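You operate a simulated robot arm through the tools that you are given. There is no shell and no other tool. Be economical: measure what you need, move in short steps, check, and stop when the job is done.

You are at the controls of a simulated robot arm. One attempt, no reset.

## Task
Renew the spacer shim in the cage cradle by the gap gauge.
Fine: free the shoe clamp, draw the shim marked WORN and lay it in the cradle parts tray. Fit the shim of the colour that the needle then points at, and lock the clamp.

The check looks at the end state, three seconds after you hand in, the way a careful person would. Anything else that was tipped, shoved, dropped, spilled or broken makes it a failure.

## Robot
A 5-joint arm with a two-finger parallel gripper, fixed in place. Base frame: the origin is at the foot of the arm, x ahead of it, y to its left, z up; the work surface is at about z = 0.86. Units: m, rad, N and s.
It reaches about 1.134 m from its shoulder. Its first joint turns from -2.601 to 2.601 rad. Payload 1.57 kg.
Tool frame: the origin (TCP) lies between the finger pads and is the grasp point; the fingertips stand 0.03 m ahead of it; z points along the fingers, y is the line along which they close. The gripper opens to 0.11 m. The fingers are 0.024 m wide and 0.012 m thick; the gripper's body (0.048 by 0.112 m) begins 0.078 m behind the TCP.
Orientation is that of the tool frame in the base frame, as a unit quaternion [w, x, y, z]. With the fingers straight down and closing along the base's y, the tool's x points along the base's -x, its y along +y and its z along -z.

## Interface
- The arm moves only by the tool play_rows. Its argument "moves" is a list of rows, each a list of 7 numbers: the shift along the tool's x, y, z in m, then the turn, a rotation vector about the tool's x, y, z in rad, then the gripper command, from -1 (fully open) to 1 (shut), values between in proportion. In form: [[x, y, z, wx, wy, wz, fingers], ...]. A call has 1 to 12 rows; each row is the pose to reach, as a shift and turn from the pose commanded when the call began, along the tool's axes at that moment. Rows are played at 5 a second. More than 0.05 m and 0.15 rad between two rows, or a gripper value outside its range, and nothing of the call is played. Where a pose cannot be reached the arm comes as near as it can. A force on the tool above 50 N (or 10 N above the force at the start of the call, whichever is more), or a blocked arm, ends the call early, and 0.2 s more pass. The fingers move at their own pace (about 0.153 m/s each) and stop on an object; they squeeze with about 22 N. The grip force told is the motor's: it shows also when the fingers shut on nothing. Time passes only in rows, and 0.2 s behind the last, so rows that repeat a pose let the fingers close. The reply holds the time, the measured pose of the TCP, the force on the tool along the base axes, the opening and the grip force, in the units named above and with some noise, with the torque about the TCP (base axes, N m) and any sound that the robot's microphone picked up.
- Cameras (640 x 400 px; columns grow to the right, rows downward): "scene" is fixed at [0.0529, 0.5003, 1.605]; the picture's right is [-0.80, -0.60, 0.00], its down [-0.26, 0.35, -0.90] and it looks along [0.54, -0.72, -0.44] (base axes); focal length 357 px, centre (320, 200). "wrist" rides on the gripper at [0.07, 0.016, -0.141] in the tool frame; the picture's right is [-0.23, 0.97, 0.00], its down [-0.86, -0.20, -0.48] and it looks along [-0.47, -0.11, 0.88] (tool axes); focal length 222 px, centre (320, 200). There is no depth. A picture from a camera that has moved, and an enlarged one, comes with that camera's place and axes in the base frame and with its lens.
- grab_frame(camera): a new picture of that camera. It takes no simulated time.
- move_column(by): slides the trunk up (or, below 0, down) by that many m; the arm rides with it, the base frame stays. It gives what a move gives, with no picture.
- zoom(camera, box): a new picture of the part [left, top, right, bottom] of that camera's present view, enlarged. It takes no simulated time.
- job_done(): hands the job in; it is judged then, once.

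Go step by step. Nothing tells you positions but the pictures and the camera data: compare them with the known pose of the tool, close in by small moves and look again before you grip or let go. The budget is 120 turns and 84 pictures, counting those below and the enlarged ones. Unless the task says otherwise, let go and move clear before handing in, and close with one line.

The tools are called after "Request:" as a command line: name --pt "numbers of a row" for each row, then --argument value for the rest, lists and objects as JSON in quotes. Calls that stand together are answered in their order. play_rows: Moves the arm, as the interface text tells. Its arguments: {"type":"object","properties":{"moves":{"type":"array"}},"required":["moves"]} The other tools are called the same way: move_column (by) slides the trunk up or down; grab_frame (camera) takes a picture; zoom (camera, box) takes an enlarged picture of a part of a camera's view; job_done () hands the job in.

At the start:

```text
time_s: 0.0
position: [0.466, -0.4098, 1.1568]
tcp_rot: [0.0, 0.001, 1.0, 0.001]
wrist_force: [0.0, 0.4, -0.4]
ft_torque: [-0.02, 0.03, 0.03]
finger_gap: 0.1098
grip_force: 0.0
trunk travel left (down, up): [-0.89, 0.08]
```

scene: 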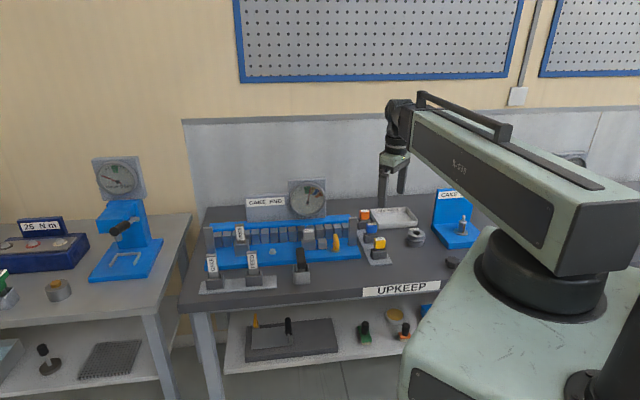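
wrist: 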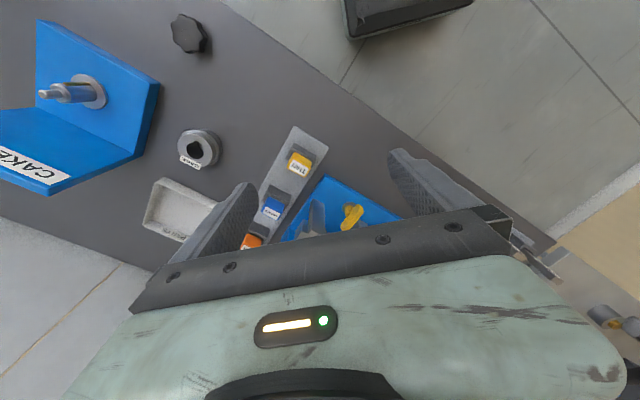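

I see a bench with a blue cradle, a gauge, a tray and coloured shims. I'll zoom in for details first.

Request:
zoom --camera "scene" --box '[180, 170, 340, 300]'

Request:
zoom --camera "scene" --box '[320, 170, 490, 300]'

Request:
zoom --camera "scene" --box '[270, 170, 350, 230]'

Request:
zoom --camera "wrist" --box '[130, 100, 450, 280]'

```text
3.08 times, centred on (260, 235) of scene
camera zoom: at [0.0529, 0.5003, 1.605], right [-0.8, -0.6, 0.0], down [-0.26, 0.35, -0.9], along [0.54, -0.72, -0.44], focal length 1097 px, centre (505, 92)
```

zoom: 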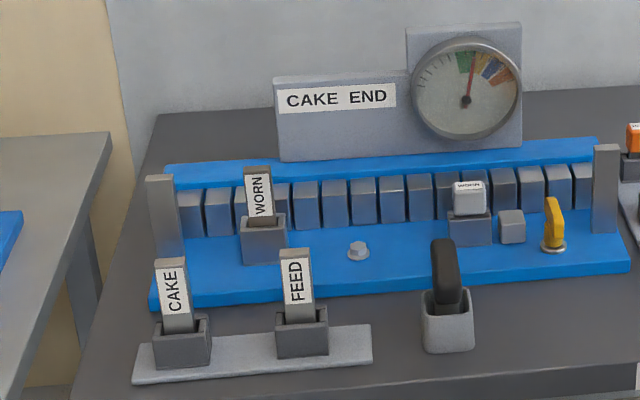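

```text
3.08 times, centred on (405, 235) of scene
camera zoom: at [0.0529, 0.5003, 1.605], right [-0.8, -0.6, 0.0], down [-0.26, 0.35, -0.9], along [0.54, -0.72, -0.44], focal length 1097 px, centre (58, 92)
```

zoom: 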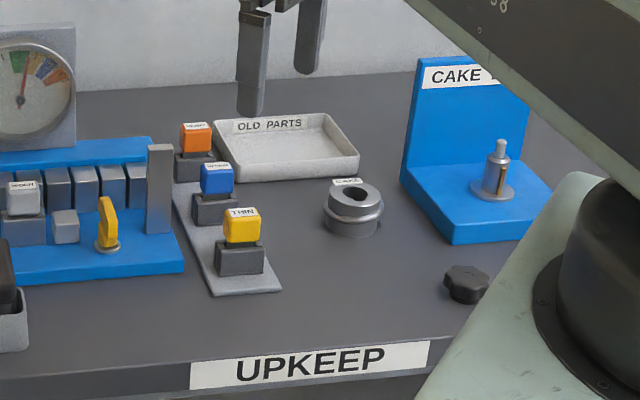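

```text
6.67 times, centred on (310, 200) of scene
camera zoom: at [0.0529, 0.5003, 1.605], right [-0.8, -0.6, 0.0], down [-0.26, 0.35, -0.9], along [0.54, -0.72, -0.44], focal length 2378 px, centre (387, 200)
```

zoom: 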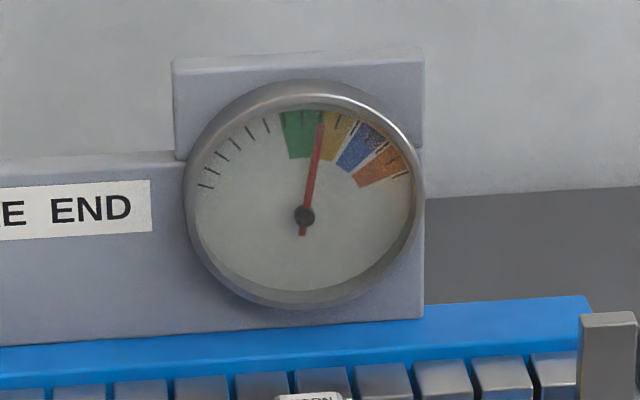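

```text
2.00 times, centred on (290, 190) of wrist
camera zoom: at [0.3953, -0.395, 1.2979], right [0.23, 0.97, 0.0], down [0.86, -0.2, 0.48], along [0.47, -0.11, -0.88], focal length 444 px, centre (380, 220)
```

zoom: 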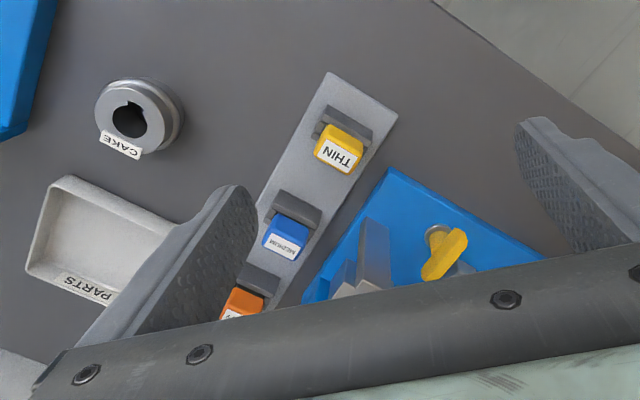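

I take the shim in the cradle to be the block capped WORN beside the small grey shoe and yellow clamp; spare shims sit in holders to the right. I'll move over the clamp to look closer.

Request:
play_rows --pt "-0.04 0.01 0 0 0 0 -1" --pt "-0.08 0.02 0 0 0 0 -1" --pt "-0.12 0.03 0 0 0 0 -1" --pt "-0.12 0.03 0 0 0 0 -1"

Request:
grab_frame --camera "wrist"

```text
time_s: 1.0
position: [0.586, -0.3805, 1.1559]
tcp_rot: [-0.001, 0.0, 1.0, 0.0]
wrist_force: [-0.3, 0.3, 0.1]
ft_torque: [0.02, -0.01, -0.03]
finger_gap: 0.11
grip_force: 0.0
trunk travel left (down, up): [-0.89, 0.08]
```

```text
77 pictures are left
camera wrist: at [0.5155, -0.3642, 1.2979], right [0.23, 0.97, 0.0], down [0.86, -0.2, 0.48], along [0.47, -0.11, -0.88], focal length 222 px, centre (320, 200)
```

wrist: 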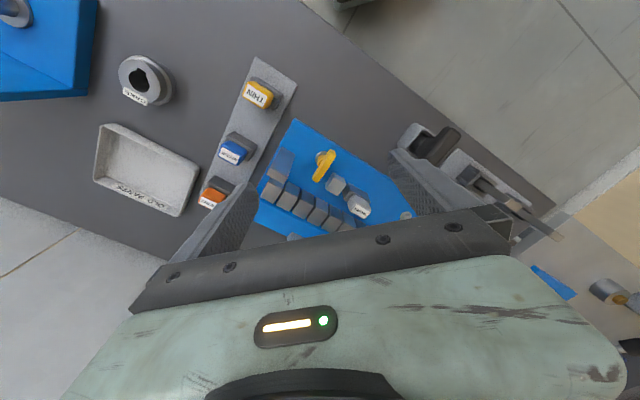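

Request:
zoom --camera "wrist" --box '[250, 110, 410, 240]'

Request:
zoom --camera "scene" --box '[280, 200, 360, 270]'

```text
3.08 times, centred on (330, 175) of wrist
camera zoom: at [0.5155, -0.3642, 1.2979], right [0.23, 0.97, 0.0], down [0.86, -0.2, 0.48], along [0.47, -0.11, -0.88], focal length 684 px, centre (289, 277)
```

zoom: 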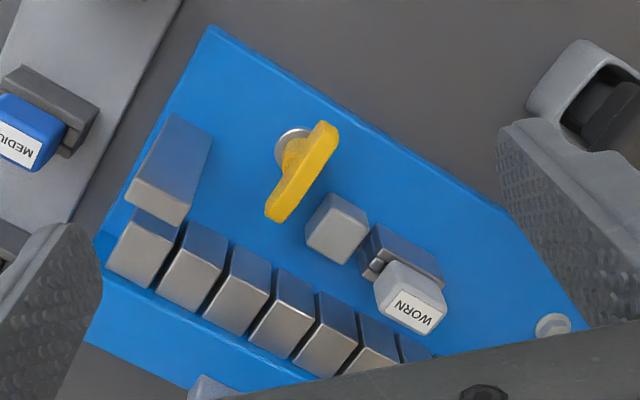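

```text
5.71 times, centred on (320, 235) of scene
camera zoom: at [0.0529, 0.5003, 1.605], right [-0.8, -0.6, 0.0], down [-0.26, 0.35, -0.9], along [0.54, -0.72, -0.44], focal length 2038 px, centre (320, 0)
```

zoom: 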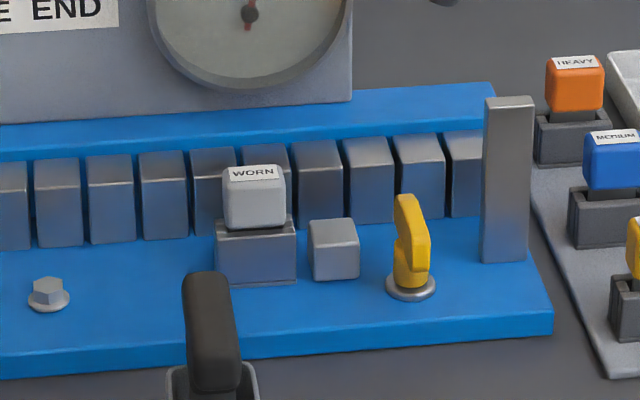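

The clamp lever is a bar on a vertical pivot at about (0.648, -0.39), bar lying across the cradle. I'll turn the gripper 0.80 rad to align with the cradle and look closer.

Request:
play_rows --pt "-0.01 0 0 0 0 0.14 -1" --pt "-0.02 0 0.01 0 0 0.28 -1" --pt "-0.03 0 0.02 0 0 0.42 -1" --pt "-0.04 0 0.03 0 0 0.56 -1" --pt "-0.05 0 0.04 0 0 0.69 -1" --pt "-0.06 0 0.05 0 0 0.79 -1" --pt "-0.06 0 0.05 0 0 0.79 -1"

Request:
grab_frame --camera "wrist"

Request:
zoom --camera "wrist" --box '[240, 90, 400, 190]'

```text
time_s: 2.6
position: [0.6464, -0.3835, 1.1566]
tcp_rot: [0.0, 0.386, 0.922, 0.0]
wrist_force: [0.0, 0.1, 0.2]
ft_torque: [0.0, 0.0, 0.03]
finger_gap: 0.1101
grip_force: 0.0
out of reach, approached as far as the arm can: row 2, 3, 4, 5, 6, 7
trunk travel left (down, up): [-0.89, 0.08]
```

```text
74 pictures are left
camera wrist: at [0.6084, -0.3219, 1.2979], right [0.85, 0.52, 0.0], down [0.46, -0.75, 0.48], along [0.25, -0.41, -0.88], focal length 222 px, centre (320, 200)
```

wrist: 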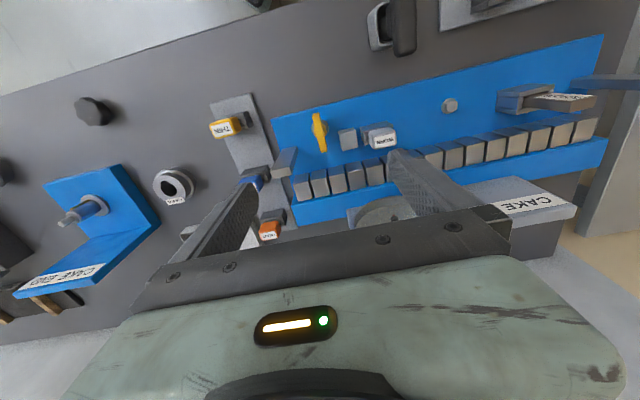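

```text
4.00 times, centred on (320, 140) of wrist
camera zoom: at [0.6084, -0.3219, 1.2979], right [0.85, 0.52, 0.0], down [0.46, -0.75, 0.48], along [0.25, -0.41, -0.88], focal length 888 px, centre (320, 440)
```

zoom: 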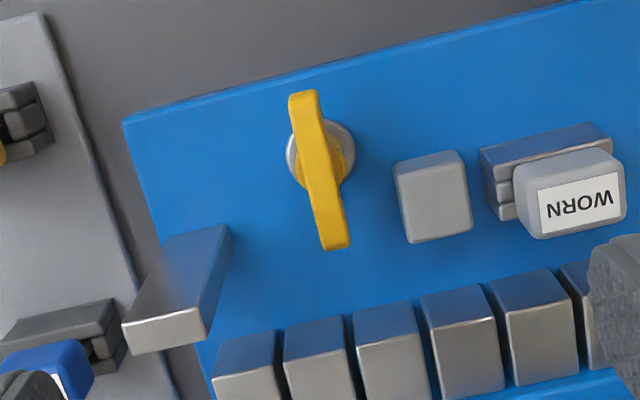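

The cradle axis is at 45° exactly; the lever pivot is at about (0.649, -0.388), bar top near z = 0.932. The arm is near its low-reach limit, so I'll lower the trunk and look again.

Request:
move_column --by -0.1

Request:
grab_frame --camera "wrist"

Request:
zoom --camera "wrist" --box '[230, 80, 430, 205]'

```text
time_s: 3.9
position: [0.646, -0.3824, 1.0566]
tcp_rot: [0.001, 0.385, 0.923, 0.001]
wrist_force: [-0.8, 0.8, 0.1]
ft_torque: [0.01, 0.02, -0.01]
finger_gap: 0.11
grip_force: 0.0
trunk travel left (down, up): [-0.79, 0.18]
```

```text
72 pictures are left
camera wrist: at [0.6082, -0.3219, 1.1979], right [0.85, 0.52, 0.0], down [0.46, -0.75, 0.48], along [0.25, -0.41, -0.88], focal length 222 px, centre (320, 200)
```

wrist: 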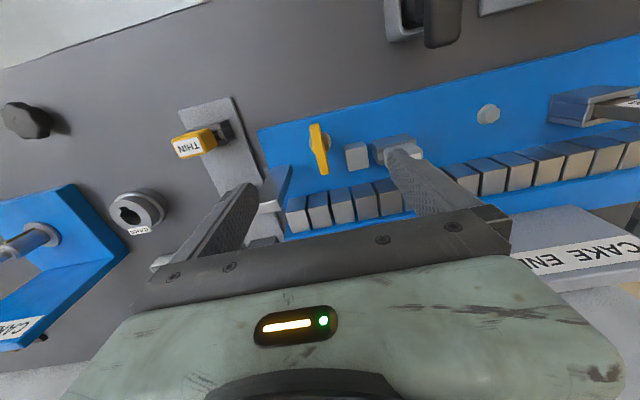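

```text
3.20 times, centred on (330, 142) of wrist
camera zoom: at [0.6082, -0.3219, 1.1979], right [0.85, 0.52, 0.0], down [0.46, -0.75, 0.48], along [0.25, -0.41, -0.88], focal length 711 px, centre (288, 384)
```

zoom: 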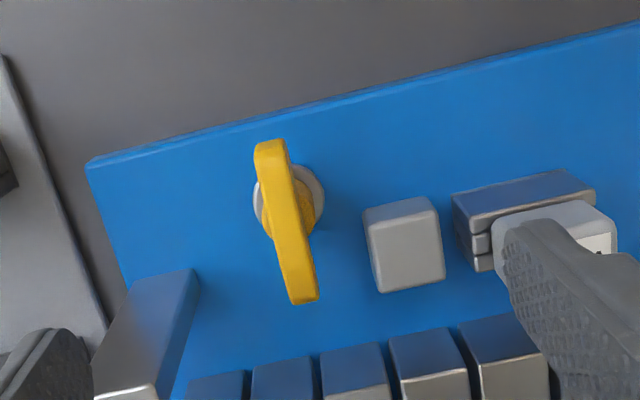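

Lever centre confirmed around (0.648, -0.388). I'll narrow the fingers and descend around the bar.

Request:
play_rows --pt "-0.0057 -0.0022 0.0 0 0 0 0.3" --pt "-0.0057 -0.0022 0.03 0 0 0 0.3" --pt "-0.0057 -0.0022 0.06 0 0 0 0.3" --pt "-0.0057 -0.0022 0.085 0 0 0 0.3" --pt "-0.0057 -0.0022 0.085 0 0 0 0.3"

Request:
grab_frame --camera "wrist"

Request:
zoom --camera "scene" --box '[280, 180, 380, 270]'

```text
time_s: 5.1
position: [0.6481, -0.3877, 1.0563]
tcp_rot: [0.0, 0.386, 0.923, 0.0]
wrist_force: [0.4, -0.2, 0.0]
ft_torque: [-0.01, -0.02, -0.01]
finger_gap: 0.0383
grip_force: 0.0
out of reach, approached as far as the arm can: row 2, 3, 4, 5
trunk travel left (down, up): [-0.79, 0.18]
```

```text
70 pictures are left
camera wrist: at [0.6108, -0.3271, 1.1979], right [0.85, 0.52, 0.0], down [0.46, -0.75, 0.48], along [0.25, -0.41, -0.88], focal length 222 px, centre (320, 200)
```

wrist: 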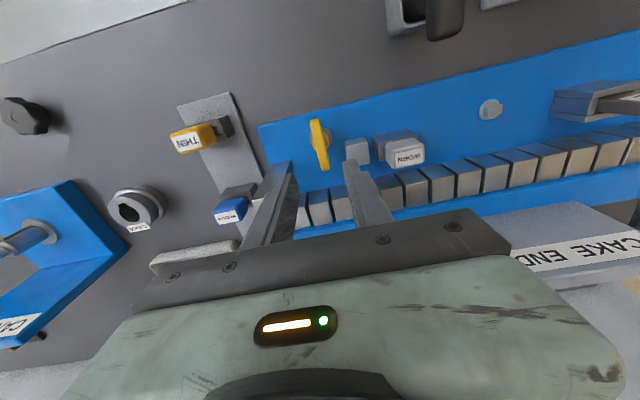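

```text
4.44 times, centred on (330, 225) of scene
camera zoom: at [0.0529, 0.5003, 1.605], right [-0.8, -0.6, 0.0], down [-0.26, 0.35, -0.9], along [0.54, -0.72, -0.44], focal length 1585 px, centre (276, 89)
```

zoom: 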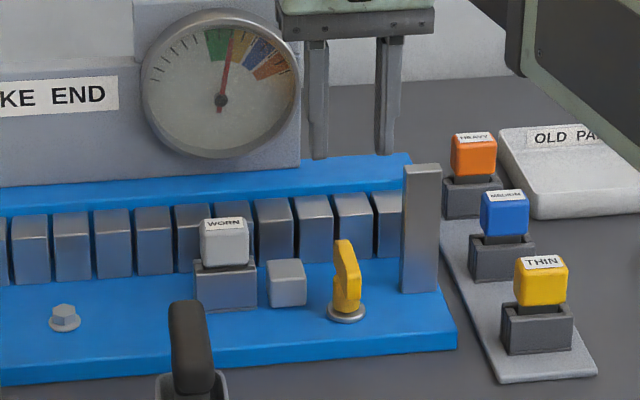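

The arm is at its lower limit relative to the shoulder, so I'll descend with the trunk; fingers are lined up over the bar.

Request:
move_column --by -0.08

Request:
zoom --camera "wrist" --box '[230, 80, 430, 205]'

Request:
zoom --camera "scene" --box '[280, 180, 380, 270]'

```text
time_s: 6.3
position: [0.6485, -0.3867, 0.9771]
tcp_rot: [0.0, 0.385, 0.923, 0.0]
wrist_force: [-0.1, -0.1, -0.8]
ft_torque: [-0.02, -0.02, -0.01]
finger_gap: 0.0384
grip_force: 0.1
trunk travel left (down, up): [-0.71, 0.26]
```

```text
3.20 times, centred on (330, 142) of wrist
camera zoom: at [0.6108, -0.3271, 1.1179], right [0.85, 0.52, 0.0], down [0.46, -0.75, 0.48], along [0.25, -0.41, -0.88], focal length 711 px, centre (288, 384)
```

zoom: 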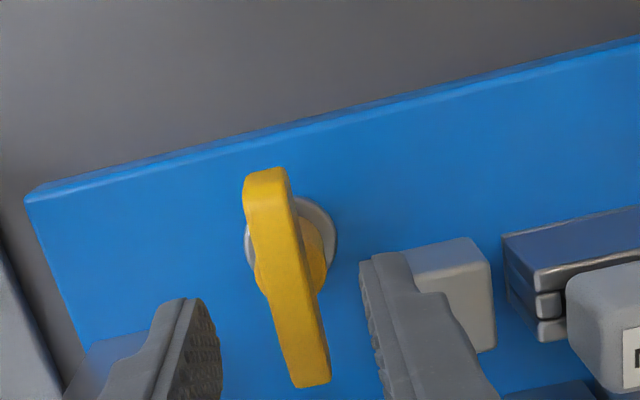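

```text
4.44 times, centred on (330, 225) of scene
camera zoom: at [0.0529, 0.5003, 1.605], right [-0.8, -0.6, 0.0], down [-0.26, 0.35, -0.9], along [0.54, -0.72, -0.44], focal length 1585 px, centre (276, 89)
```

zoom: 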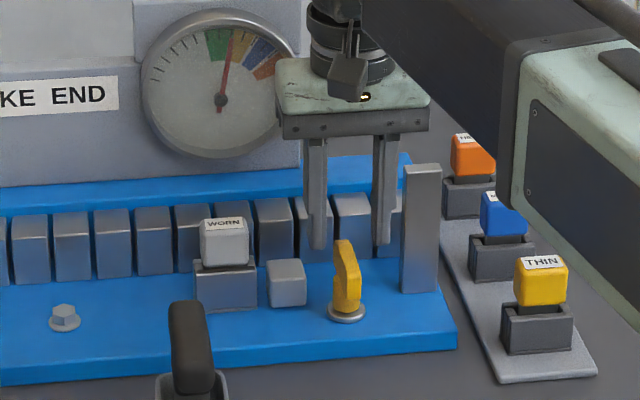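

Fingers straddle the lever well. I'll lower another 3.5 cm so the pads flank the bar, then look.

Request:
move_column --by -0.035

Request:
zoom --camera "wrist" --box '[230, 80, 430, 205]'

Request:
zoom --camera "scene" --box '[280, 180, 380, 270]'

```text
time_s: 7.1
position: [0.6494, -0.3882, 0.941]
tcp_rot: [0.0, 0.385, 0.923, -0.001]
wrist_force: [-0.3, 1.1, 0.3]
ft_torque: [0.0, 0.03, 0.0]
finger_gap: 0.0386
grip_force: 0.1
trunk travel left (down, up): [-0.675, 0.295]
```

```text
3.20 times, centred on (330, 142) of wrist
camera zoom: at [0.6108, -0.3271, 1.0829], right [0.85, 0.52, 0.0], down [0.46, -0.75, 0.48], along [0.25, -0.41, -0.88], focal length 711 px, centre (288, 384)
```

zoom: 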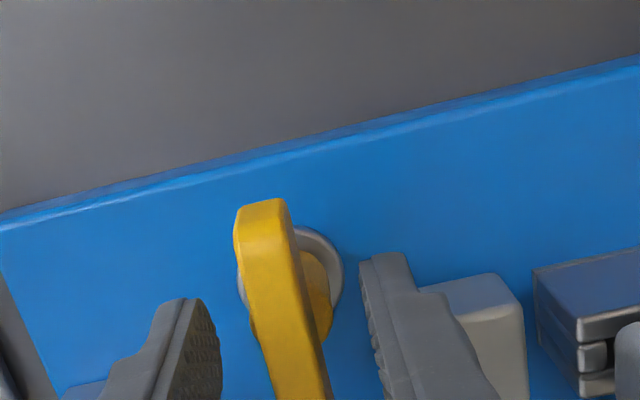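

```text
4.44 times, centred on (330, 225) of scene
camera zoom: at [0.0529, 0.5003, 1.605], right [-0.8, -0.6, 0.0], down [-0.26, 0.35, -0.9], along [0.54, -0.72, -0.44], focal length 1585 px, centre (276, 89)
```

zoom: 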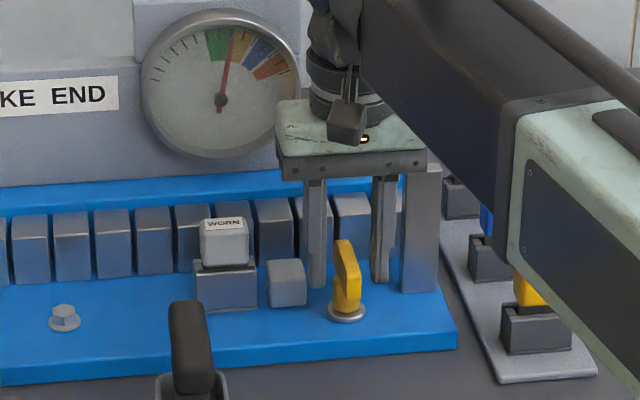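

Fingers flank the bar. Closing gently on it.

Request:
play_rows --pt "0 0 0 0 0 0 0.7" --pt "0 0 0 0 0 0 1" --pt "0 0 0 0 0 0 1"

Request:
zoom --camera "wrist" --box '[230, 80, 430, 205]'

```text
time_s: 7.9
position: [0.6497, -0.3873, 0.9416]
tcp_rot: [0.0, 0.385, 0.923, 0.0]
wrist_force: [2.9, 2.1, 1.7]
ft_torque: [0.16, 0.06, 0.01]
finger_gap: 0.0217
grip_force: 34.5
trunk travel left (down, up): [-0.675, 0.295]
```

```text
3.20 times, centred on (330, 142) of wrist
camera zoom: at [0.6111, -0.3269, 1.0829], right [0.85, 0.52, 0.0], down [0.46, -0.75, 0.48], along [0.25, -0.41, -0.88], focal length 711 px, centre (288, 384)
```

zoom: 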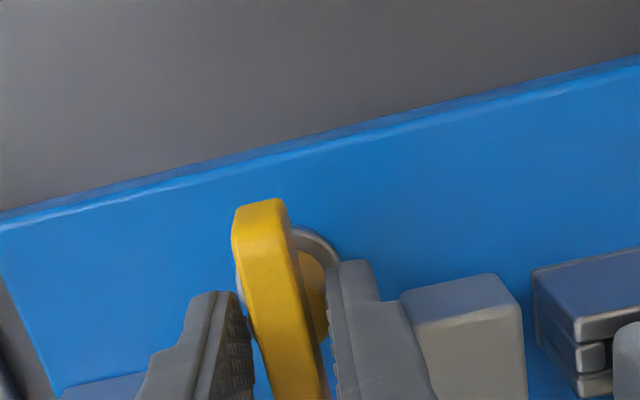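

The gap of 22 mm suggests I grip the round hub under the bar. I'll open, rise 9 mm and grip the bar itself.

Request:
play_rows --pt "0 0 0 0 0 0 0.3" --pt "0 0 0 0 0 0 0.3" --pt "0 0 -0.009 0 0 0 0.3" --pt "0 0 -0.009 0 0 0 1" --pt "0 0 -0.009 0 0 0 1" --pt "0 0 -0.009 0 0 0 1"

Request:
zoom --camera "wrist" --box '[230, 80, 430, 205]'

```text
time_s: 9.3
position: [0.6495, -0.3872, 0.942]
tcp_rot: [0.0, 0.385, 0.923, 0.0]
wrist_force: [2.3, 2.3, 0.7]
ft_torque: [0.08, 0.03, 0.0]
finger_gap: 0.0215
grip_force: 34.2
out of reach, approached as far as the arm can: row 3, 4, 5, 6
trunk travel left (down, up): [-0.675, 0.295]
```

```text
3.20 times, centred on (330, 142) of wrist
camera zoom: at [0.6111, -0.3269, 1.0829], right [0.85, 0.52, 0.0], down [0.46, -0.75, 0.48], along [0.25, -0.41, -0.88], focal length 711 px, centre (288, 384)
```

zoom: 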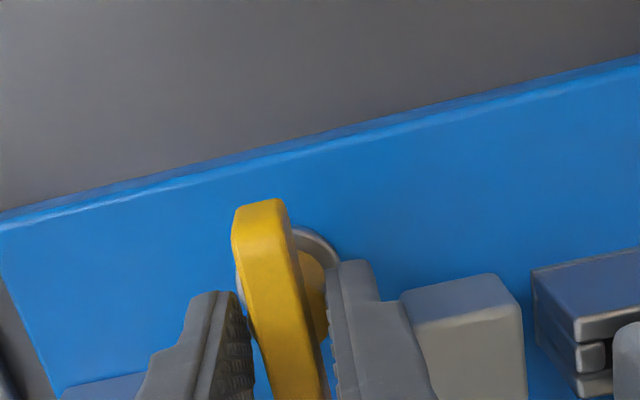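

Vertical motion must be done by the trunk. Same thing with it.

Request:
play_rows --pt "0 0 0 0 0 0 0.4" --pt "0 0 0 0 0 0 0.4"

Request:
move_column --by 0.009

Request:
play_rows --pt "0 0 0 0 0 0 1" --pt "0 0 0 0 0 0 1" --pt "0 0 0 0 0 0 1"

Request:
zoom --camera "wrist" --box '[230, 80, 430, 205]'

```text
time_s: 9.9
position: [0.6497, -0.3882, 0.9411]
tcp_rot: [0.0, 0.385, 0.923, 0.0]
wrist_force: [0.0, -0.5, 0.4]
ft_torque: [-0.02, 0.01, -0.01]
finger_gap: 0.0329
grip_force: 0.1
trunk travel left (down, up): [-0.675, 0.295]
```

```text
time_s: 10.5
position: [0.6491, -0.3884, 0.9505]
tcp_rot: [0.0, 0.385, 0.923, 0.0]
wrist_force: [-0.1, -0.3, 0.0]
ft_torque: [0.0, 0.0, -0.02]
finger_gap: 0.0329
grip_force: 0.1
trunk travel left (down, up): [-0.684, 0.286]
```

```text
time_s: 11.3
position: [0.6492, -0.388, 0.9496]
tcp_rot: [0.001, 0.384, 0.923, -0.001]
wrist_force: [1.9, 2.6, 1.6]
ft_torque: [0.08, -0.05, 0.43]
finger_gap: 0.012
grip_force: 29.1
trunk travel left (down, up): [-0.684, 0.286]
```

```text
3.20 times, centred on (330, 142) of wrist
camera zoom: at [0.611, -0.3269, 1.0919], right [0.85, 0.52, 0.0], down [0.46, -0.75, 0.48], along [0.25, -0.41, -0.88], focal length 711 px, centre (288, 384)
```

zoom: 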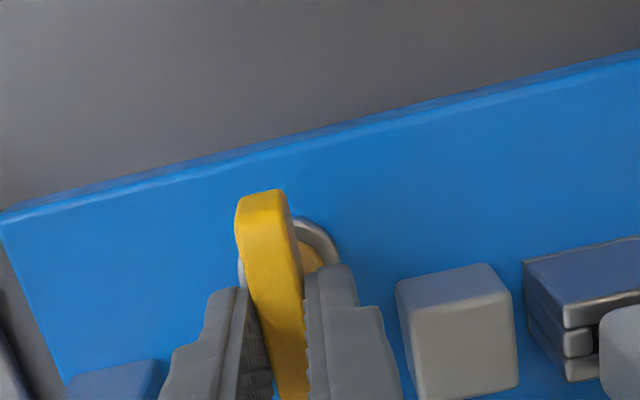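

I hold the bar (12 mm). Now a small trial turn, counter-clockwise from above, watching the torque.

Request:
play_rows --pt "0 0 0 0 0 -0.08 1" --pt "0 0 0 0 0 -0.16 1" --pt "0 0 0 0 0 -0.24 1" --pt "0 0 0 0 0 -0.24 1"

Request:
zoom --camera "wrist" --box '[230, 80, 430, 205]'

Request:
zoom --camera "scene" --box '[280, 180, 380, 270]'

```text
time_s: 12.3
position: [0.6493, -0.3878, 0.9497]
tcp_rot: [0.0, 0.272, 0.962, -0.001]
wrist_force: [5.7, -2.0, 5.3]
ft_torque: [0.42, 0.64, -0.01]
finger_gap: 0.0118
grip_force: 29.2
trunk travel left (down, up): [-0.684, 0.286]
```

```text
3.20 times, centred on (330, 142) of wrist
camera zoom: at [0.5974, -0.3378, 1.0918], right [0.7, 0.71, 0.0], down [0.63, -0.62, 0.48], along [0.34, -0.34, -0.88], focal length 711 px, centre (288, 384)
```

zoom: 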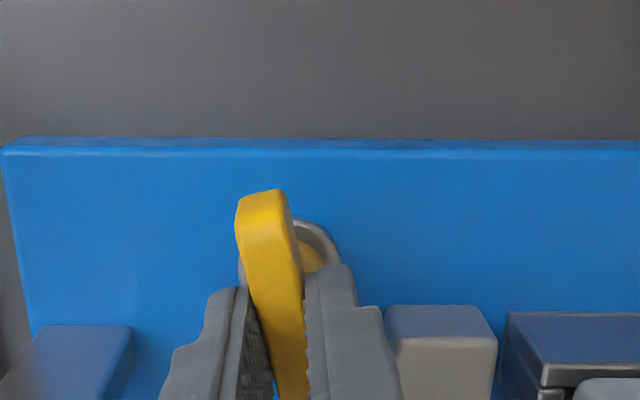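

```text
4.44 times, centred on (330, 225) of scene
camera zoom: at [0.0529, 0.5003, 1.605], right [-0.8, -0.6, 0.0], down [-0.26, 0.35, -0.9], along [0.54, -0.72, -0.44], focal length 1585 px, centre (276, 89)
```

zoom: 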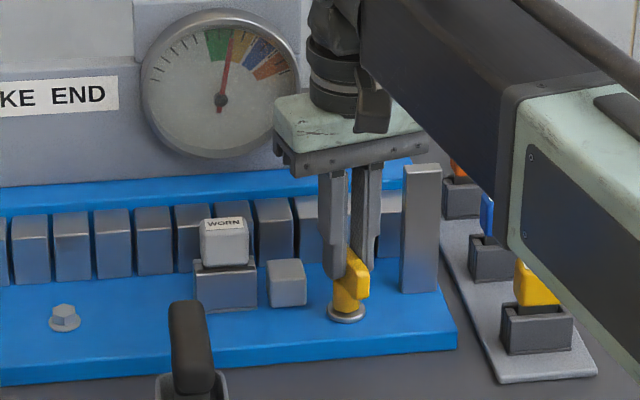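

The lever turns freely. I continue toward a quarter turn.

Request:
play_rows --pt "0 0 0 0 0 -0.13 1" --pt "0 0 0 0 0 -0.26 1" --pt "0 0 0 0 0 -0.39 1" --pt "0 0 0 0 0 -0.52 1" --pt "0 0 0 0 0 -0.65 1" --pt "0 0 0 0 0 -0.65 1"

Request:
zoom --camera "wrist" --box '[230, 80, 430, 205]'

Request:
zoom --camera "scene" --box '[280, 180, 380, 270]'

```text
time_s: 13.7
position: [0.6494, -0.389, 0.9511]
tcp_rot: [0.0, -0.051, 0.999, -0.001]
wrist_force: [10.5, -17.9, 16.7]
ft_torque: [-0.37, 0.33, 0.01]
finger_gap: 0.0118
grip_force: 29.1
trunk travel left (down, up): [-0.684, 0.286]
```

```text
3.20 times, centred on (330, 142) of wrist
camera zoom: at [0.5769, -0.3797, 1.0918], right [0.13, 0.99, 0.0], down [0.87, -0.11, 0.48], along [0.48, -0.06, -0.88], focal length 711 px, centre (288, 384)
```

zoom: 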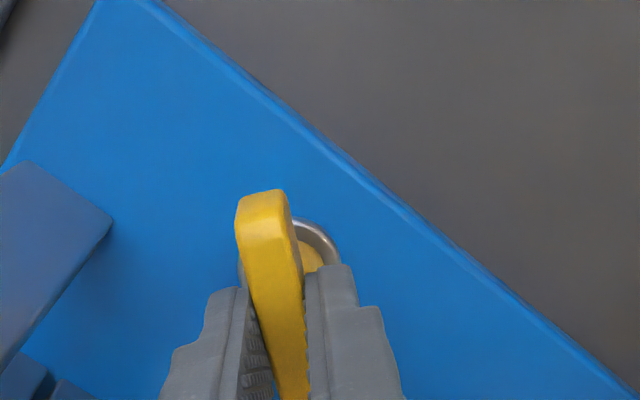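

```text
4.44 times, centred on (330, 225) of scene
camera zoom: at [0.0529, 0.5003, 1.605], right [-0.8, -0.6, 0.0], down [-0.26, 0.35, -0.9], along [0.54, -0.72, -0.44], focal length 1585 px, centre (276, 89)
```

zoom: 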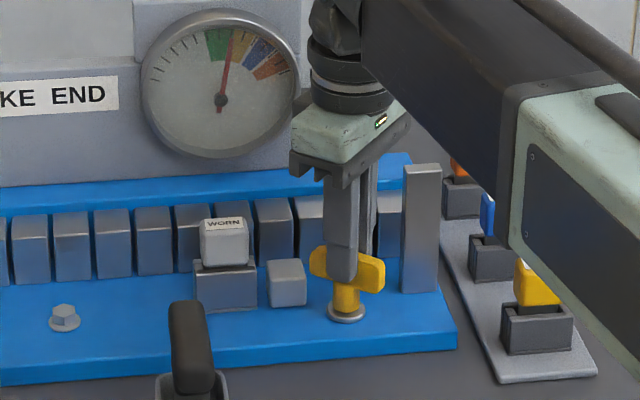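

The lever has turned ~51° with some sideways load. I'll open and regrip to relieve it before continuing.

Request:
play_rows --pt "0 0 0 0 0 0 0.6" --pt "0 0 0 0 0 0 0.6" --pt "0 0 0 0 0 0 1" --pt "0 0 0 0 0 0 1" --pt "0 0 0 0 0 0 1"

```text
time_s: 14.9
position: [0.6495, -0.3885, 0.9501]
tcp_rot: [0.0, -0.05, 0.999, 0.0]
wrist_force: [5.7, -15.9, 7.6]
ft_torque: [-0.31, -0.24, -0.01]
finger_gap: 0.0118
grip_force: 29.1
trunk travel left (down, up): [-0.684, 0.286]
```

Request:
play_rows --pt "0 -0.001 0 0 0 0 1" --pt "0 -0.001 0 0 0 -0.13 1" --pt "0 -0.001 0 0 0 -0.26 1" --pt "0 -0.001 0 0 0 -0.39 1" --pt "0 -0.001 0 0 0 -0.52 1" --pt "0 -0.001 0 0 0 -0.65 1" --pt "0 -0.001 0 0 0 -0.68 1" --pt "0 -0.001 0 0 0 -0.68 1"

Request:
zoom --camera "scene" --box '[280, 180, 380, 270]'

```text
time_s: 16.7
position: [0.6493, -0.3906, 0.95]
tcp_rot: [0.0, -0.38, 0.925, 0.0]
wrist_force: [7.8, -15.7, 9.9]
ft_torque: [-0.21, -0.26, 0.01]
finger_gap: 0.0117
grip_force: 30.0
trunk travel left (down, up): [-0.684, 0.286]
```

```text
4.44 times, centred on (330, 225) of scene
camera zoom: at [0.0529, 0.5003, 1.605], right [-0.8, -0.6, 0.0], down [-0.26, 0.35, -0.9], along [0.54, -0.72, -0.44], focal length 1585 px, centre (276, 89)
```

zoom: 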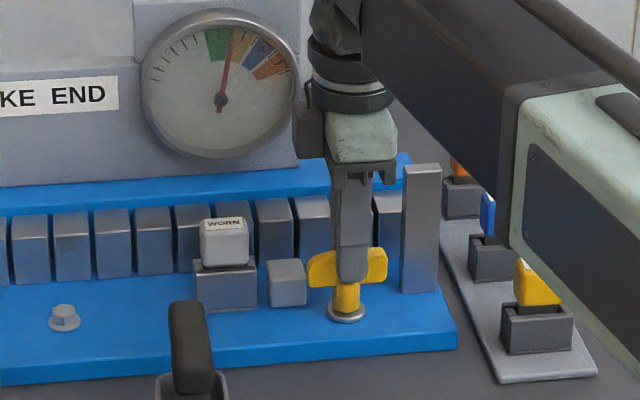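

The lever now lies along the cradle. I'll probe slightly further for an end stop.

Request:
play_rows --pt "0 0 0 0 0 -0.06 1" --pt "0 0 0 0 0 -0.1 1" --pt "0 0 0 0 0 -0.1 1"

Request:
zoom --camera "wrist" --box '[160, 20, 480, 220]'

```text
time_s: 17.5
position: [0.65, -0.3897, 0.9511]
tcp_rot: [0.0, -0.425, 0.905, 0.0]
wrist_force: [7.9, -17.2, 9.3]
ft_torque: [-0.3, -0.25, -0.81]
finger_gap: 0.0141
grip_force: 30.5
trunk travel left (down, up): [-0.684, 0.286]
```

```text
2.00 times, centred on (320, 120) of wrist
camera zoom: at [0.5913, -0.4338, 1.0915], right [-0.61, 0.8, 0.0], down [0.7, 0.53, 0.48], along [0.38, 0.29, -0.88], focal length 444 px, centre (320, 360)
```

zoom: 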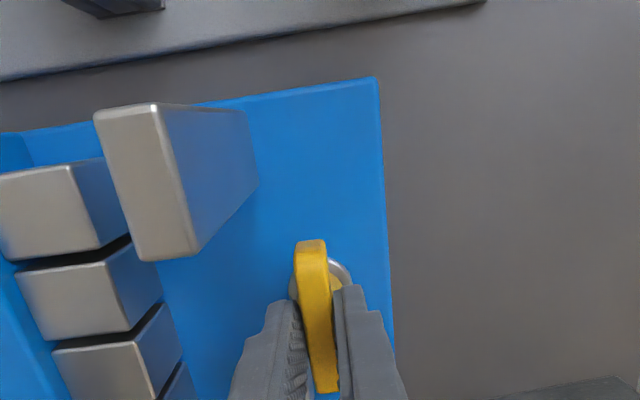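

The stop is there at a quarter turn, so the clamp is freed. I release and rise, then turn back to the first alignment over the WORN shim.

Request:
play_rows --pt "0 0 0 0 0 0.08 1" --pt "0 0 0 0 0 0.08 0.4" --pt "0 0 0 0 0 0.08 0.4" --pt "0 0 0 0 0 0.08 0.4"

Request:
move_column --by 0.1

Request:
zoom --camera "scene" --box '[240, 170, 400, 270]'

```text
time_s: 18.5
position: [0.6484, -0.3893, 0.9506]
tcp_rot: [0.0, -0.389, 0.921, 0.0]
wrist_force: [-0.8, 1.0, -0.5]
ft_torque: [0.02, -0.04, -0.01]
finger_gap: 0.0331
grip_force: 0.1
trunk travel left (down, up): [-0.684, 0.286]
```

```text
time_s: 19.8
position: [0.6487, -0.3897, 1.0513]
tcp_rot: [0.0, -0.389, 0.921, 0.0]
wrist_force: [0.3, -0.9, 0.3]
ft_torque: [0.03, -0.01, -0.01]
finger_gap: 0.0332
grip_force: 0.1
trunk travel left (down, up): [-0.784, 0.186]
```

```text
4.00 times, centred on (320, 220) of scene
camera zoom: at [0.0529, 0.5003, 1.605], right [-0.8, -0.6, 0.0], down [-0.26, 0.35, -0.9], along [0.54, -0.72, -0.44], focal length 1427 px, centre (320, 120)
```

zoom: 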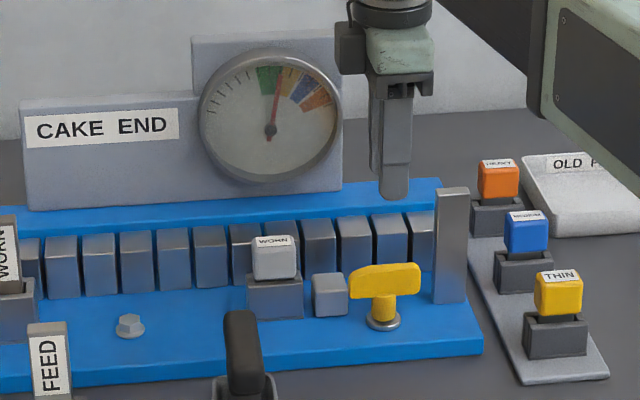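

Clamp free. The WORN cap's top centre triangulates to about (0.736, -0.343, 0.955). I'll turn back to cradle alignment and move above it.

Request:
play_rows --pt "-0.008 -0.0025 0 0 0 0.145 -0.1" --pt "-0.017 -0.005 0 0 0 0.29 -0.1" --pt "-0.026 -0.008 0 0 0 0.435 -0.1" --pt "-0.035 -0.011 0 0 0 0.58 -0.1" --pt "-0.044 -0.014 0 0 0 0.725 -0.1" --pt "-0.053 -0.017 0 0 0 0.87 -0.1" --pt "-0.062 -0.02 0 0 0 1.015 -0.1" --pt "-0.071 -0.023 0 0 0 1.16 -0.1" --pt "-0.08 -0.026 0 0 0 1.305 -0.1" --pt "-0.09 -0.029 0 0 0 1.45 -0.1" --pt "-0.0943 -0.0301 0 0 0 1.584 -0.1" --pt "-0.0943 -0.0301 0 0 0 1.584 -0.1"

Request:
zoom --camera "wrist" --box '[210, 80, 430, 218]'

Request:
zoom --camera "scene" --box '[240, 170, 400, 270]'

```text
time_s: 22.4
position: [0.7351, -0.3421, 1.0503]
tcp_rot: [0.0, 0.382, 0.924, 0.0]
wrist_force: [0.4, 0.4, 0.1]
ft_torque: [-0.03, 0.02, -0.01]
finger_gap: 0.0605
grip_force: 0.1
trunk travel left (down, up): [-0.784, 0.186]
```

```text
2.90 times, centred on (320, 149) of wrist
camera zoom: at [0.6967, -0.2809, 1.1919], right [0.85, 0.53, 0.0], down [0.46, -0.75, 0.48], along [0.25, -0.41, -0.88], focal length 644 px, centre (320, 348)
```

zoom: 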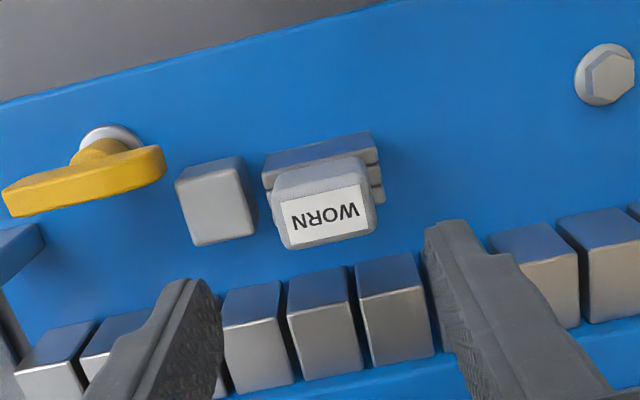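

```text
4.00 times, centred on (320, 220) of scene
camera zoom: at [0.0529, 0.5003, 1.605], right [-0.8, -0.6, 0.0], down [-0.26, 0.35, -0.9], along [0.54, -0.72, -0.44], focal length 1427 px, centre (320, 120)
```

zoom: 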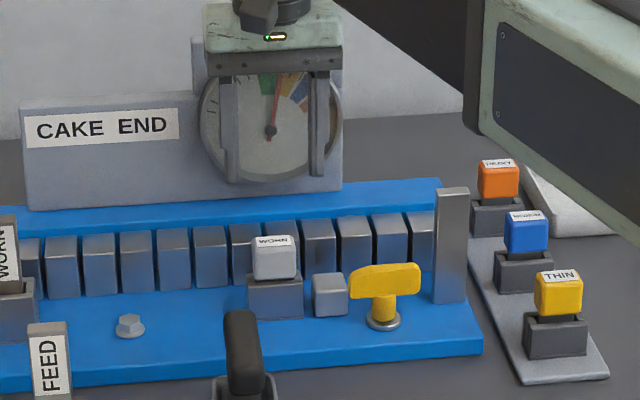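

The cap is well centred below. I'll narrow the fingers to 5 cm and descend with the trunk.

Request:
play_rows --pt "-0.001 0.001 0 0 0 0 0.09" --pt "-0.001 0.001 0 0 0 0 0.09"

Request:
move_column --by -0.075

Request:
zoom --camera "wrist" --box '[210, 80, 430, 218]'

Request:
zoom --camera "scene" --box '[260, 190, 360, 260]'

```text
time_s: 23.0
position: [0.7375, -0.3428, 1.0501]
tcp_rot: [0.0, 0.383, 0.924, 0.0]
wrist_force: [-0.2, -0.1, -0.5]
ft_torque: [-0.03, 0.02, 0.02]
finger_gap: 0.0501
grip_force: 0.1
trunk travel left (down, up): [-0.784, 0.186]
```

```text
time_s: 24.1
position: [0.7375, -0.3417, 0.9764]
tcp_rot: [0.0, 0.381, 0.924, 0.0]
wrist_force: [0.6, 0.0, -0.3]
ft_torque: [-0.04, -0.03, -0.01]
finger_gap: 0.0505
grip_force: 0.1
trunk travel left (down, up): [-0.709, 0.261]
```

```text
2.90 times, centred on (320, 149) of wrist
camera zoom: at [0.6984, -0.2812, 1.1169], right [0.85, 0.53, 0.0], down [0.46, -0.75, 0.48], along [0.25, -0.41, -0.88], focal length 644 px, centre (320, 348)
```

zoom: 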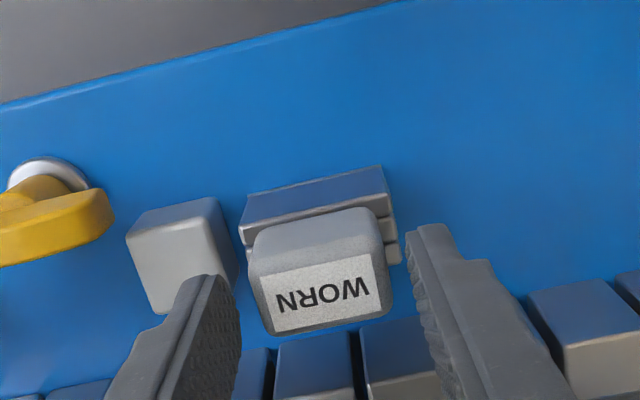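

```text
5.71 times, centred on (310, 225) of scene
camera zoom: at [0.0529, 0.5003, 1.605], right [-0.8, -0.6, 0.0], down [-0.26, 0.35, -0.9], along [0.54, -0.72, -0.44], focal length 2038 px, centre (377, 57)
```

zoom: 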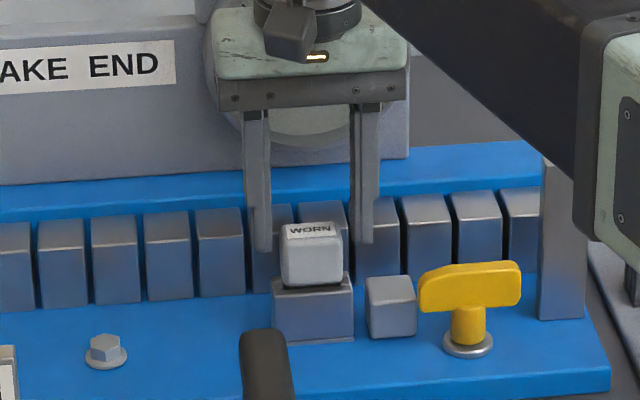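

Fingers are centred on the cap. Lowering 1.8 cm more, then grip.

Request:
move_column --by -0.018

Request:
play_rows --pt "0 0.001 0 0 0 0 0.4" --pt "0 0.001 0 0 0 0 1" --pt "0 0.001 0 0 0 0 1" --pt "0 0.001 0 0 0 0 1"

Request:
zoom --camera "wrist" --box '[210, 80, 430, 218]'

Request:
zoom --camera "scene" --box '[260, 190, 360, 260]'

```text
time_s: 24.8
position: [0.7368, -0.3418, 0.958]
tcp_rot: [0.0, 0.383, 0.924, -0.001]
wrist_force: [-0.2, -0.4, 0.1]
ft_torque: [-0.01, 0.01, -0.02]
finger_gap: 0.0502
grip_force: 0.1
trunk travel left (down, up): [-0.691, 0.279]
```

```text
time_s: 25.8
position: [0.7377, -0.3403, 0.9569]
tcp_rot: [0.0, 0.382, 0.924, 0.0]
wrist_force: [0.0, 0.0, 0.0]
ft_torque: [-0.02, 0.01, -0.03]
finger_gap: 0.0374
grip_force: 22.2
trunk travel left (down, up): [-0.691, 0.279]
```

```text
2.90 times, centred on (320, 149) of wrist
camera zoom: at [0.6992, -0.2804, 1.0988], right [0.85, 0.53, 0.0], down [0.46, -0.75, 0.48], along [0.25, -0.41, -0.88], focal length 644 px, centre (320, 348)
```

zoom: 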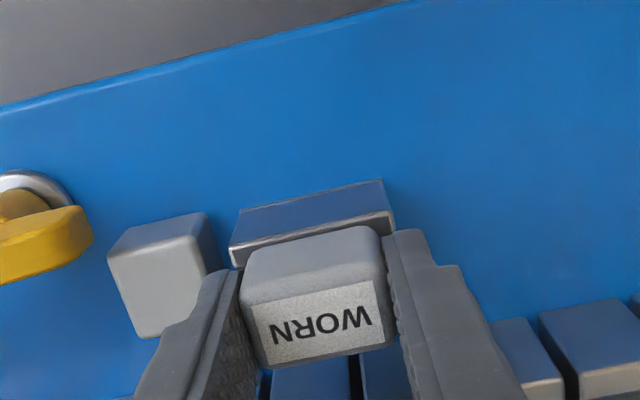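

```text
5.71 times, centred on (310, 225) of scene
camera zoom: at [0.0529, 0.5003, 1.605], right [-0.8, -0.6, 0.0], down [-0.26, 0.35, -0.9], along [0.54, -0.72, -0.44], focal length 2038 px, centre (377, 57)
```

zoom: 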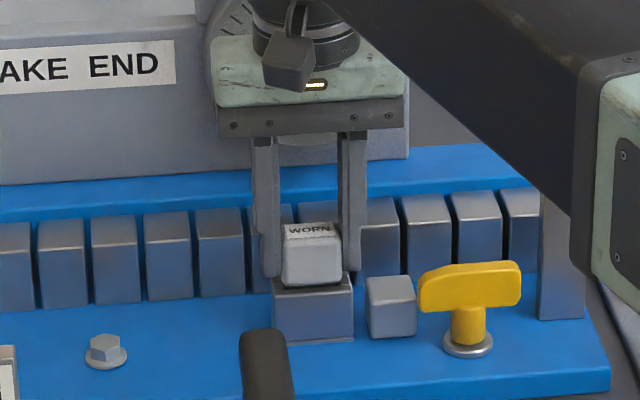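

Gripped at 37.4 mm with no side load. Lift 2 cm and check it comes out freely.

Request:
move_column --by 0.02

Request:
zoom --camera "scene" --box '[260, 170, 360, 260]'

```text
time_s: 26.4
position: [0.7373, -0.3411, 0.9778]
tcp_rot: [0.001, 0.382, 0.924, 0.0]
wrist_force: [-0.7, -0.6, -0.5]
ft_torque: [-0.01, -0.03, -0.01]
finger_gap: 0.0372
grip_force: 21.9
trunk travel left (down, up): [-0.711, 0.259]
```

```text
4.44 times, centred on (310, 215) of scene
camera zoom: at [0.0529, 0.5003, 1.605], right [-0.8, -0.6, 0.0], down [-0.26, 0.35, -0.9], along [0.54, -0.72, -0.44], focal length 1585 px, centre (364, 133)
```

zoom: 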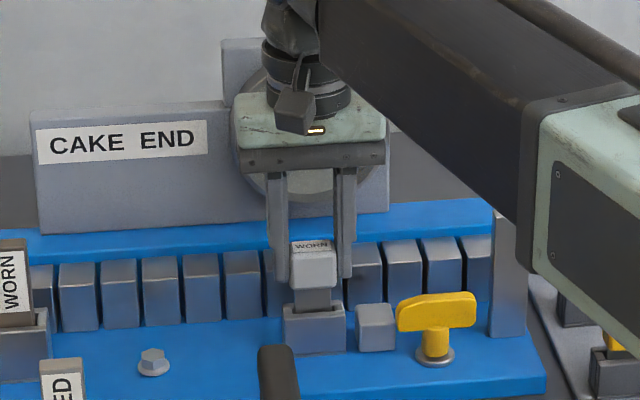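

It slides out cleanly. I raise it well clear and then read the gauge.

Request:
move_column --by 0.19

Request:
grab_frame --camera "scene"

Request:
zoom --camera "scene" --box '[270, 170, 350, 230]'

```text
time_s: 28.5
position: [0.7378, -0.3407, 1.1676]
tcp_rot: [-0.001, 0.382, 0.924, 0.0]
wrist_force: [0.3, 0.3, 0.5]
ft_torque: [0.04, 0.02, 0.03]
finger_gap: 0.037
grip_force: 22.1
trunk travel left (down, up): [-0.901, 0.069]
```

```text
47 pictures are left
```

scene: 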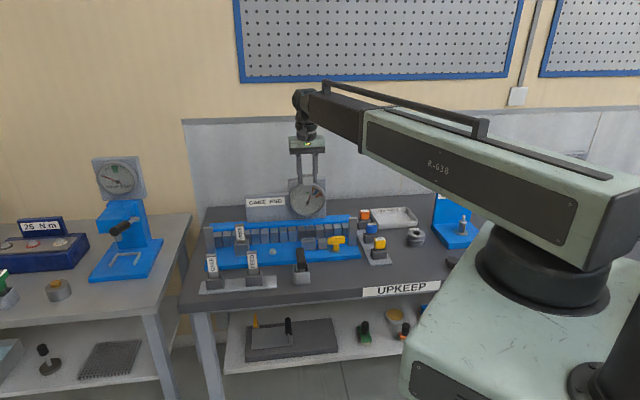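

```text
6.67 times, centred on (310, 200) of scene
camera zoom: at [0.0529, 0.5003, 1.605], right [-0.8, -0.6, 0.0], down [-0.26, 0.35, -0.9], along [0.54, -0.72, -0.44], focal length 2378 px, centre (387, 200)
```

zoom: 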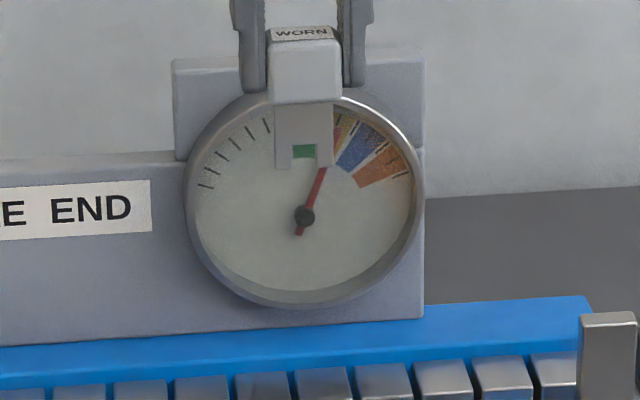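

The shim is out: a notched plate under the cap. Now I move along the cradle, away from the gauge, to its right end.

Request:
play_rows --pt "0 -0.03 0 0 0 0 1" --pt "0 -0.065 0 0 0 0 1" --pt "0 -0.105 0 0 0 0 1" --pt "0 -0.145 0 0 0 0 1" --pt "0 -0.185 0 0 0 0 1" --pt "0 -0.22 0 0 0 0 1" --pt "0 -0.22 0 0 0 0 1"

Request:
zoom --camera "scene" --box '[270, 170, 350, 230]'

Request:
grab_frame --camera "wrist"

```text
time_s: 30.1
position: [0.5836, -0.496, 1.1679]
tcp_rot: [0.001, 0.382, 0.924, 0.0]
wrist_force: [-0.2, 0.6, -0.5]
ft_torque: [-0.01, -0.02, 0.03]
finger_gap: 0.0369
grip_force: 22.2
trunk travel left (down, up): [-0.901, 0.069]
```

```text
6.67 times, centred on (310, 200) of scene
camera zoom: at [0.0529, 0.5003, 1.605], right [-0.8, -0.6, 0.0], down [-0.26, 0.35, -0.9], along [0.54, -0.72, -0.44], focal length 2378 px, centre (387, 200)
```

zoom: 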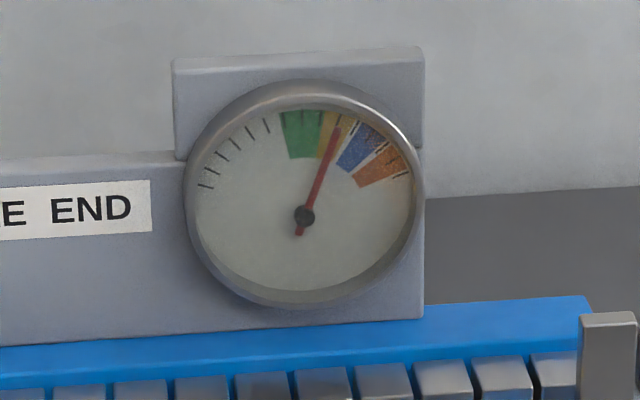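

```text
44 pictures are left
camera wrist: at [0.5444, -0.4359, 1.3088], right [0.85, 0.53, 0.0], down [0.46, -0.75, 0.48], along [0.25, -0.41, -0.88], focal length 222 px, centre (320, 200)
```

wrist: 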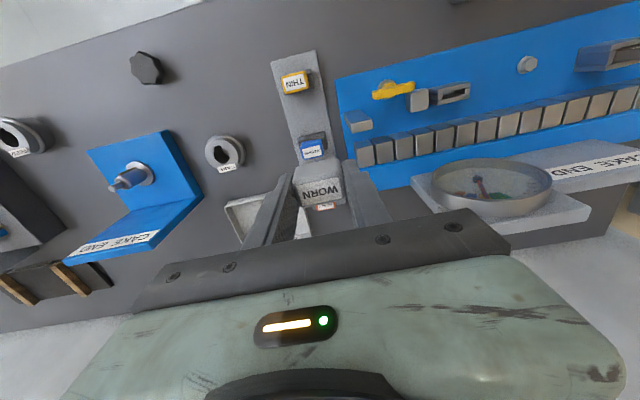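

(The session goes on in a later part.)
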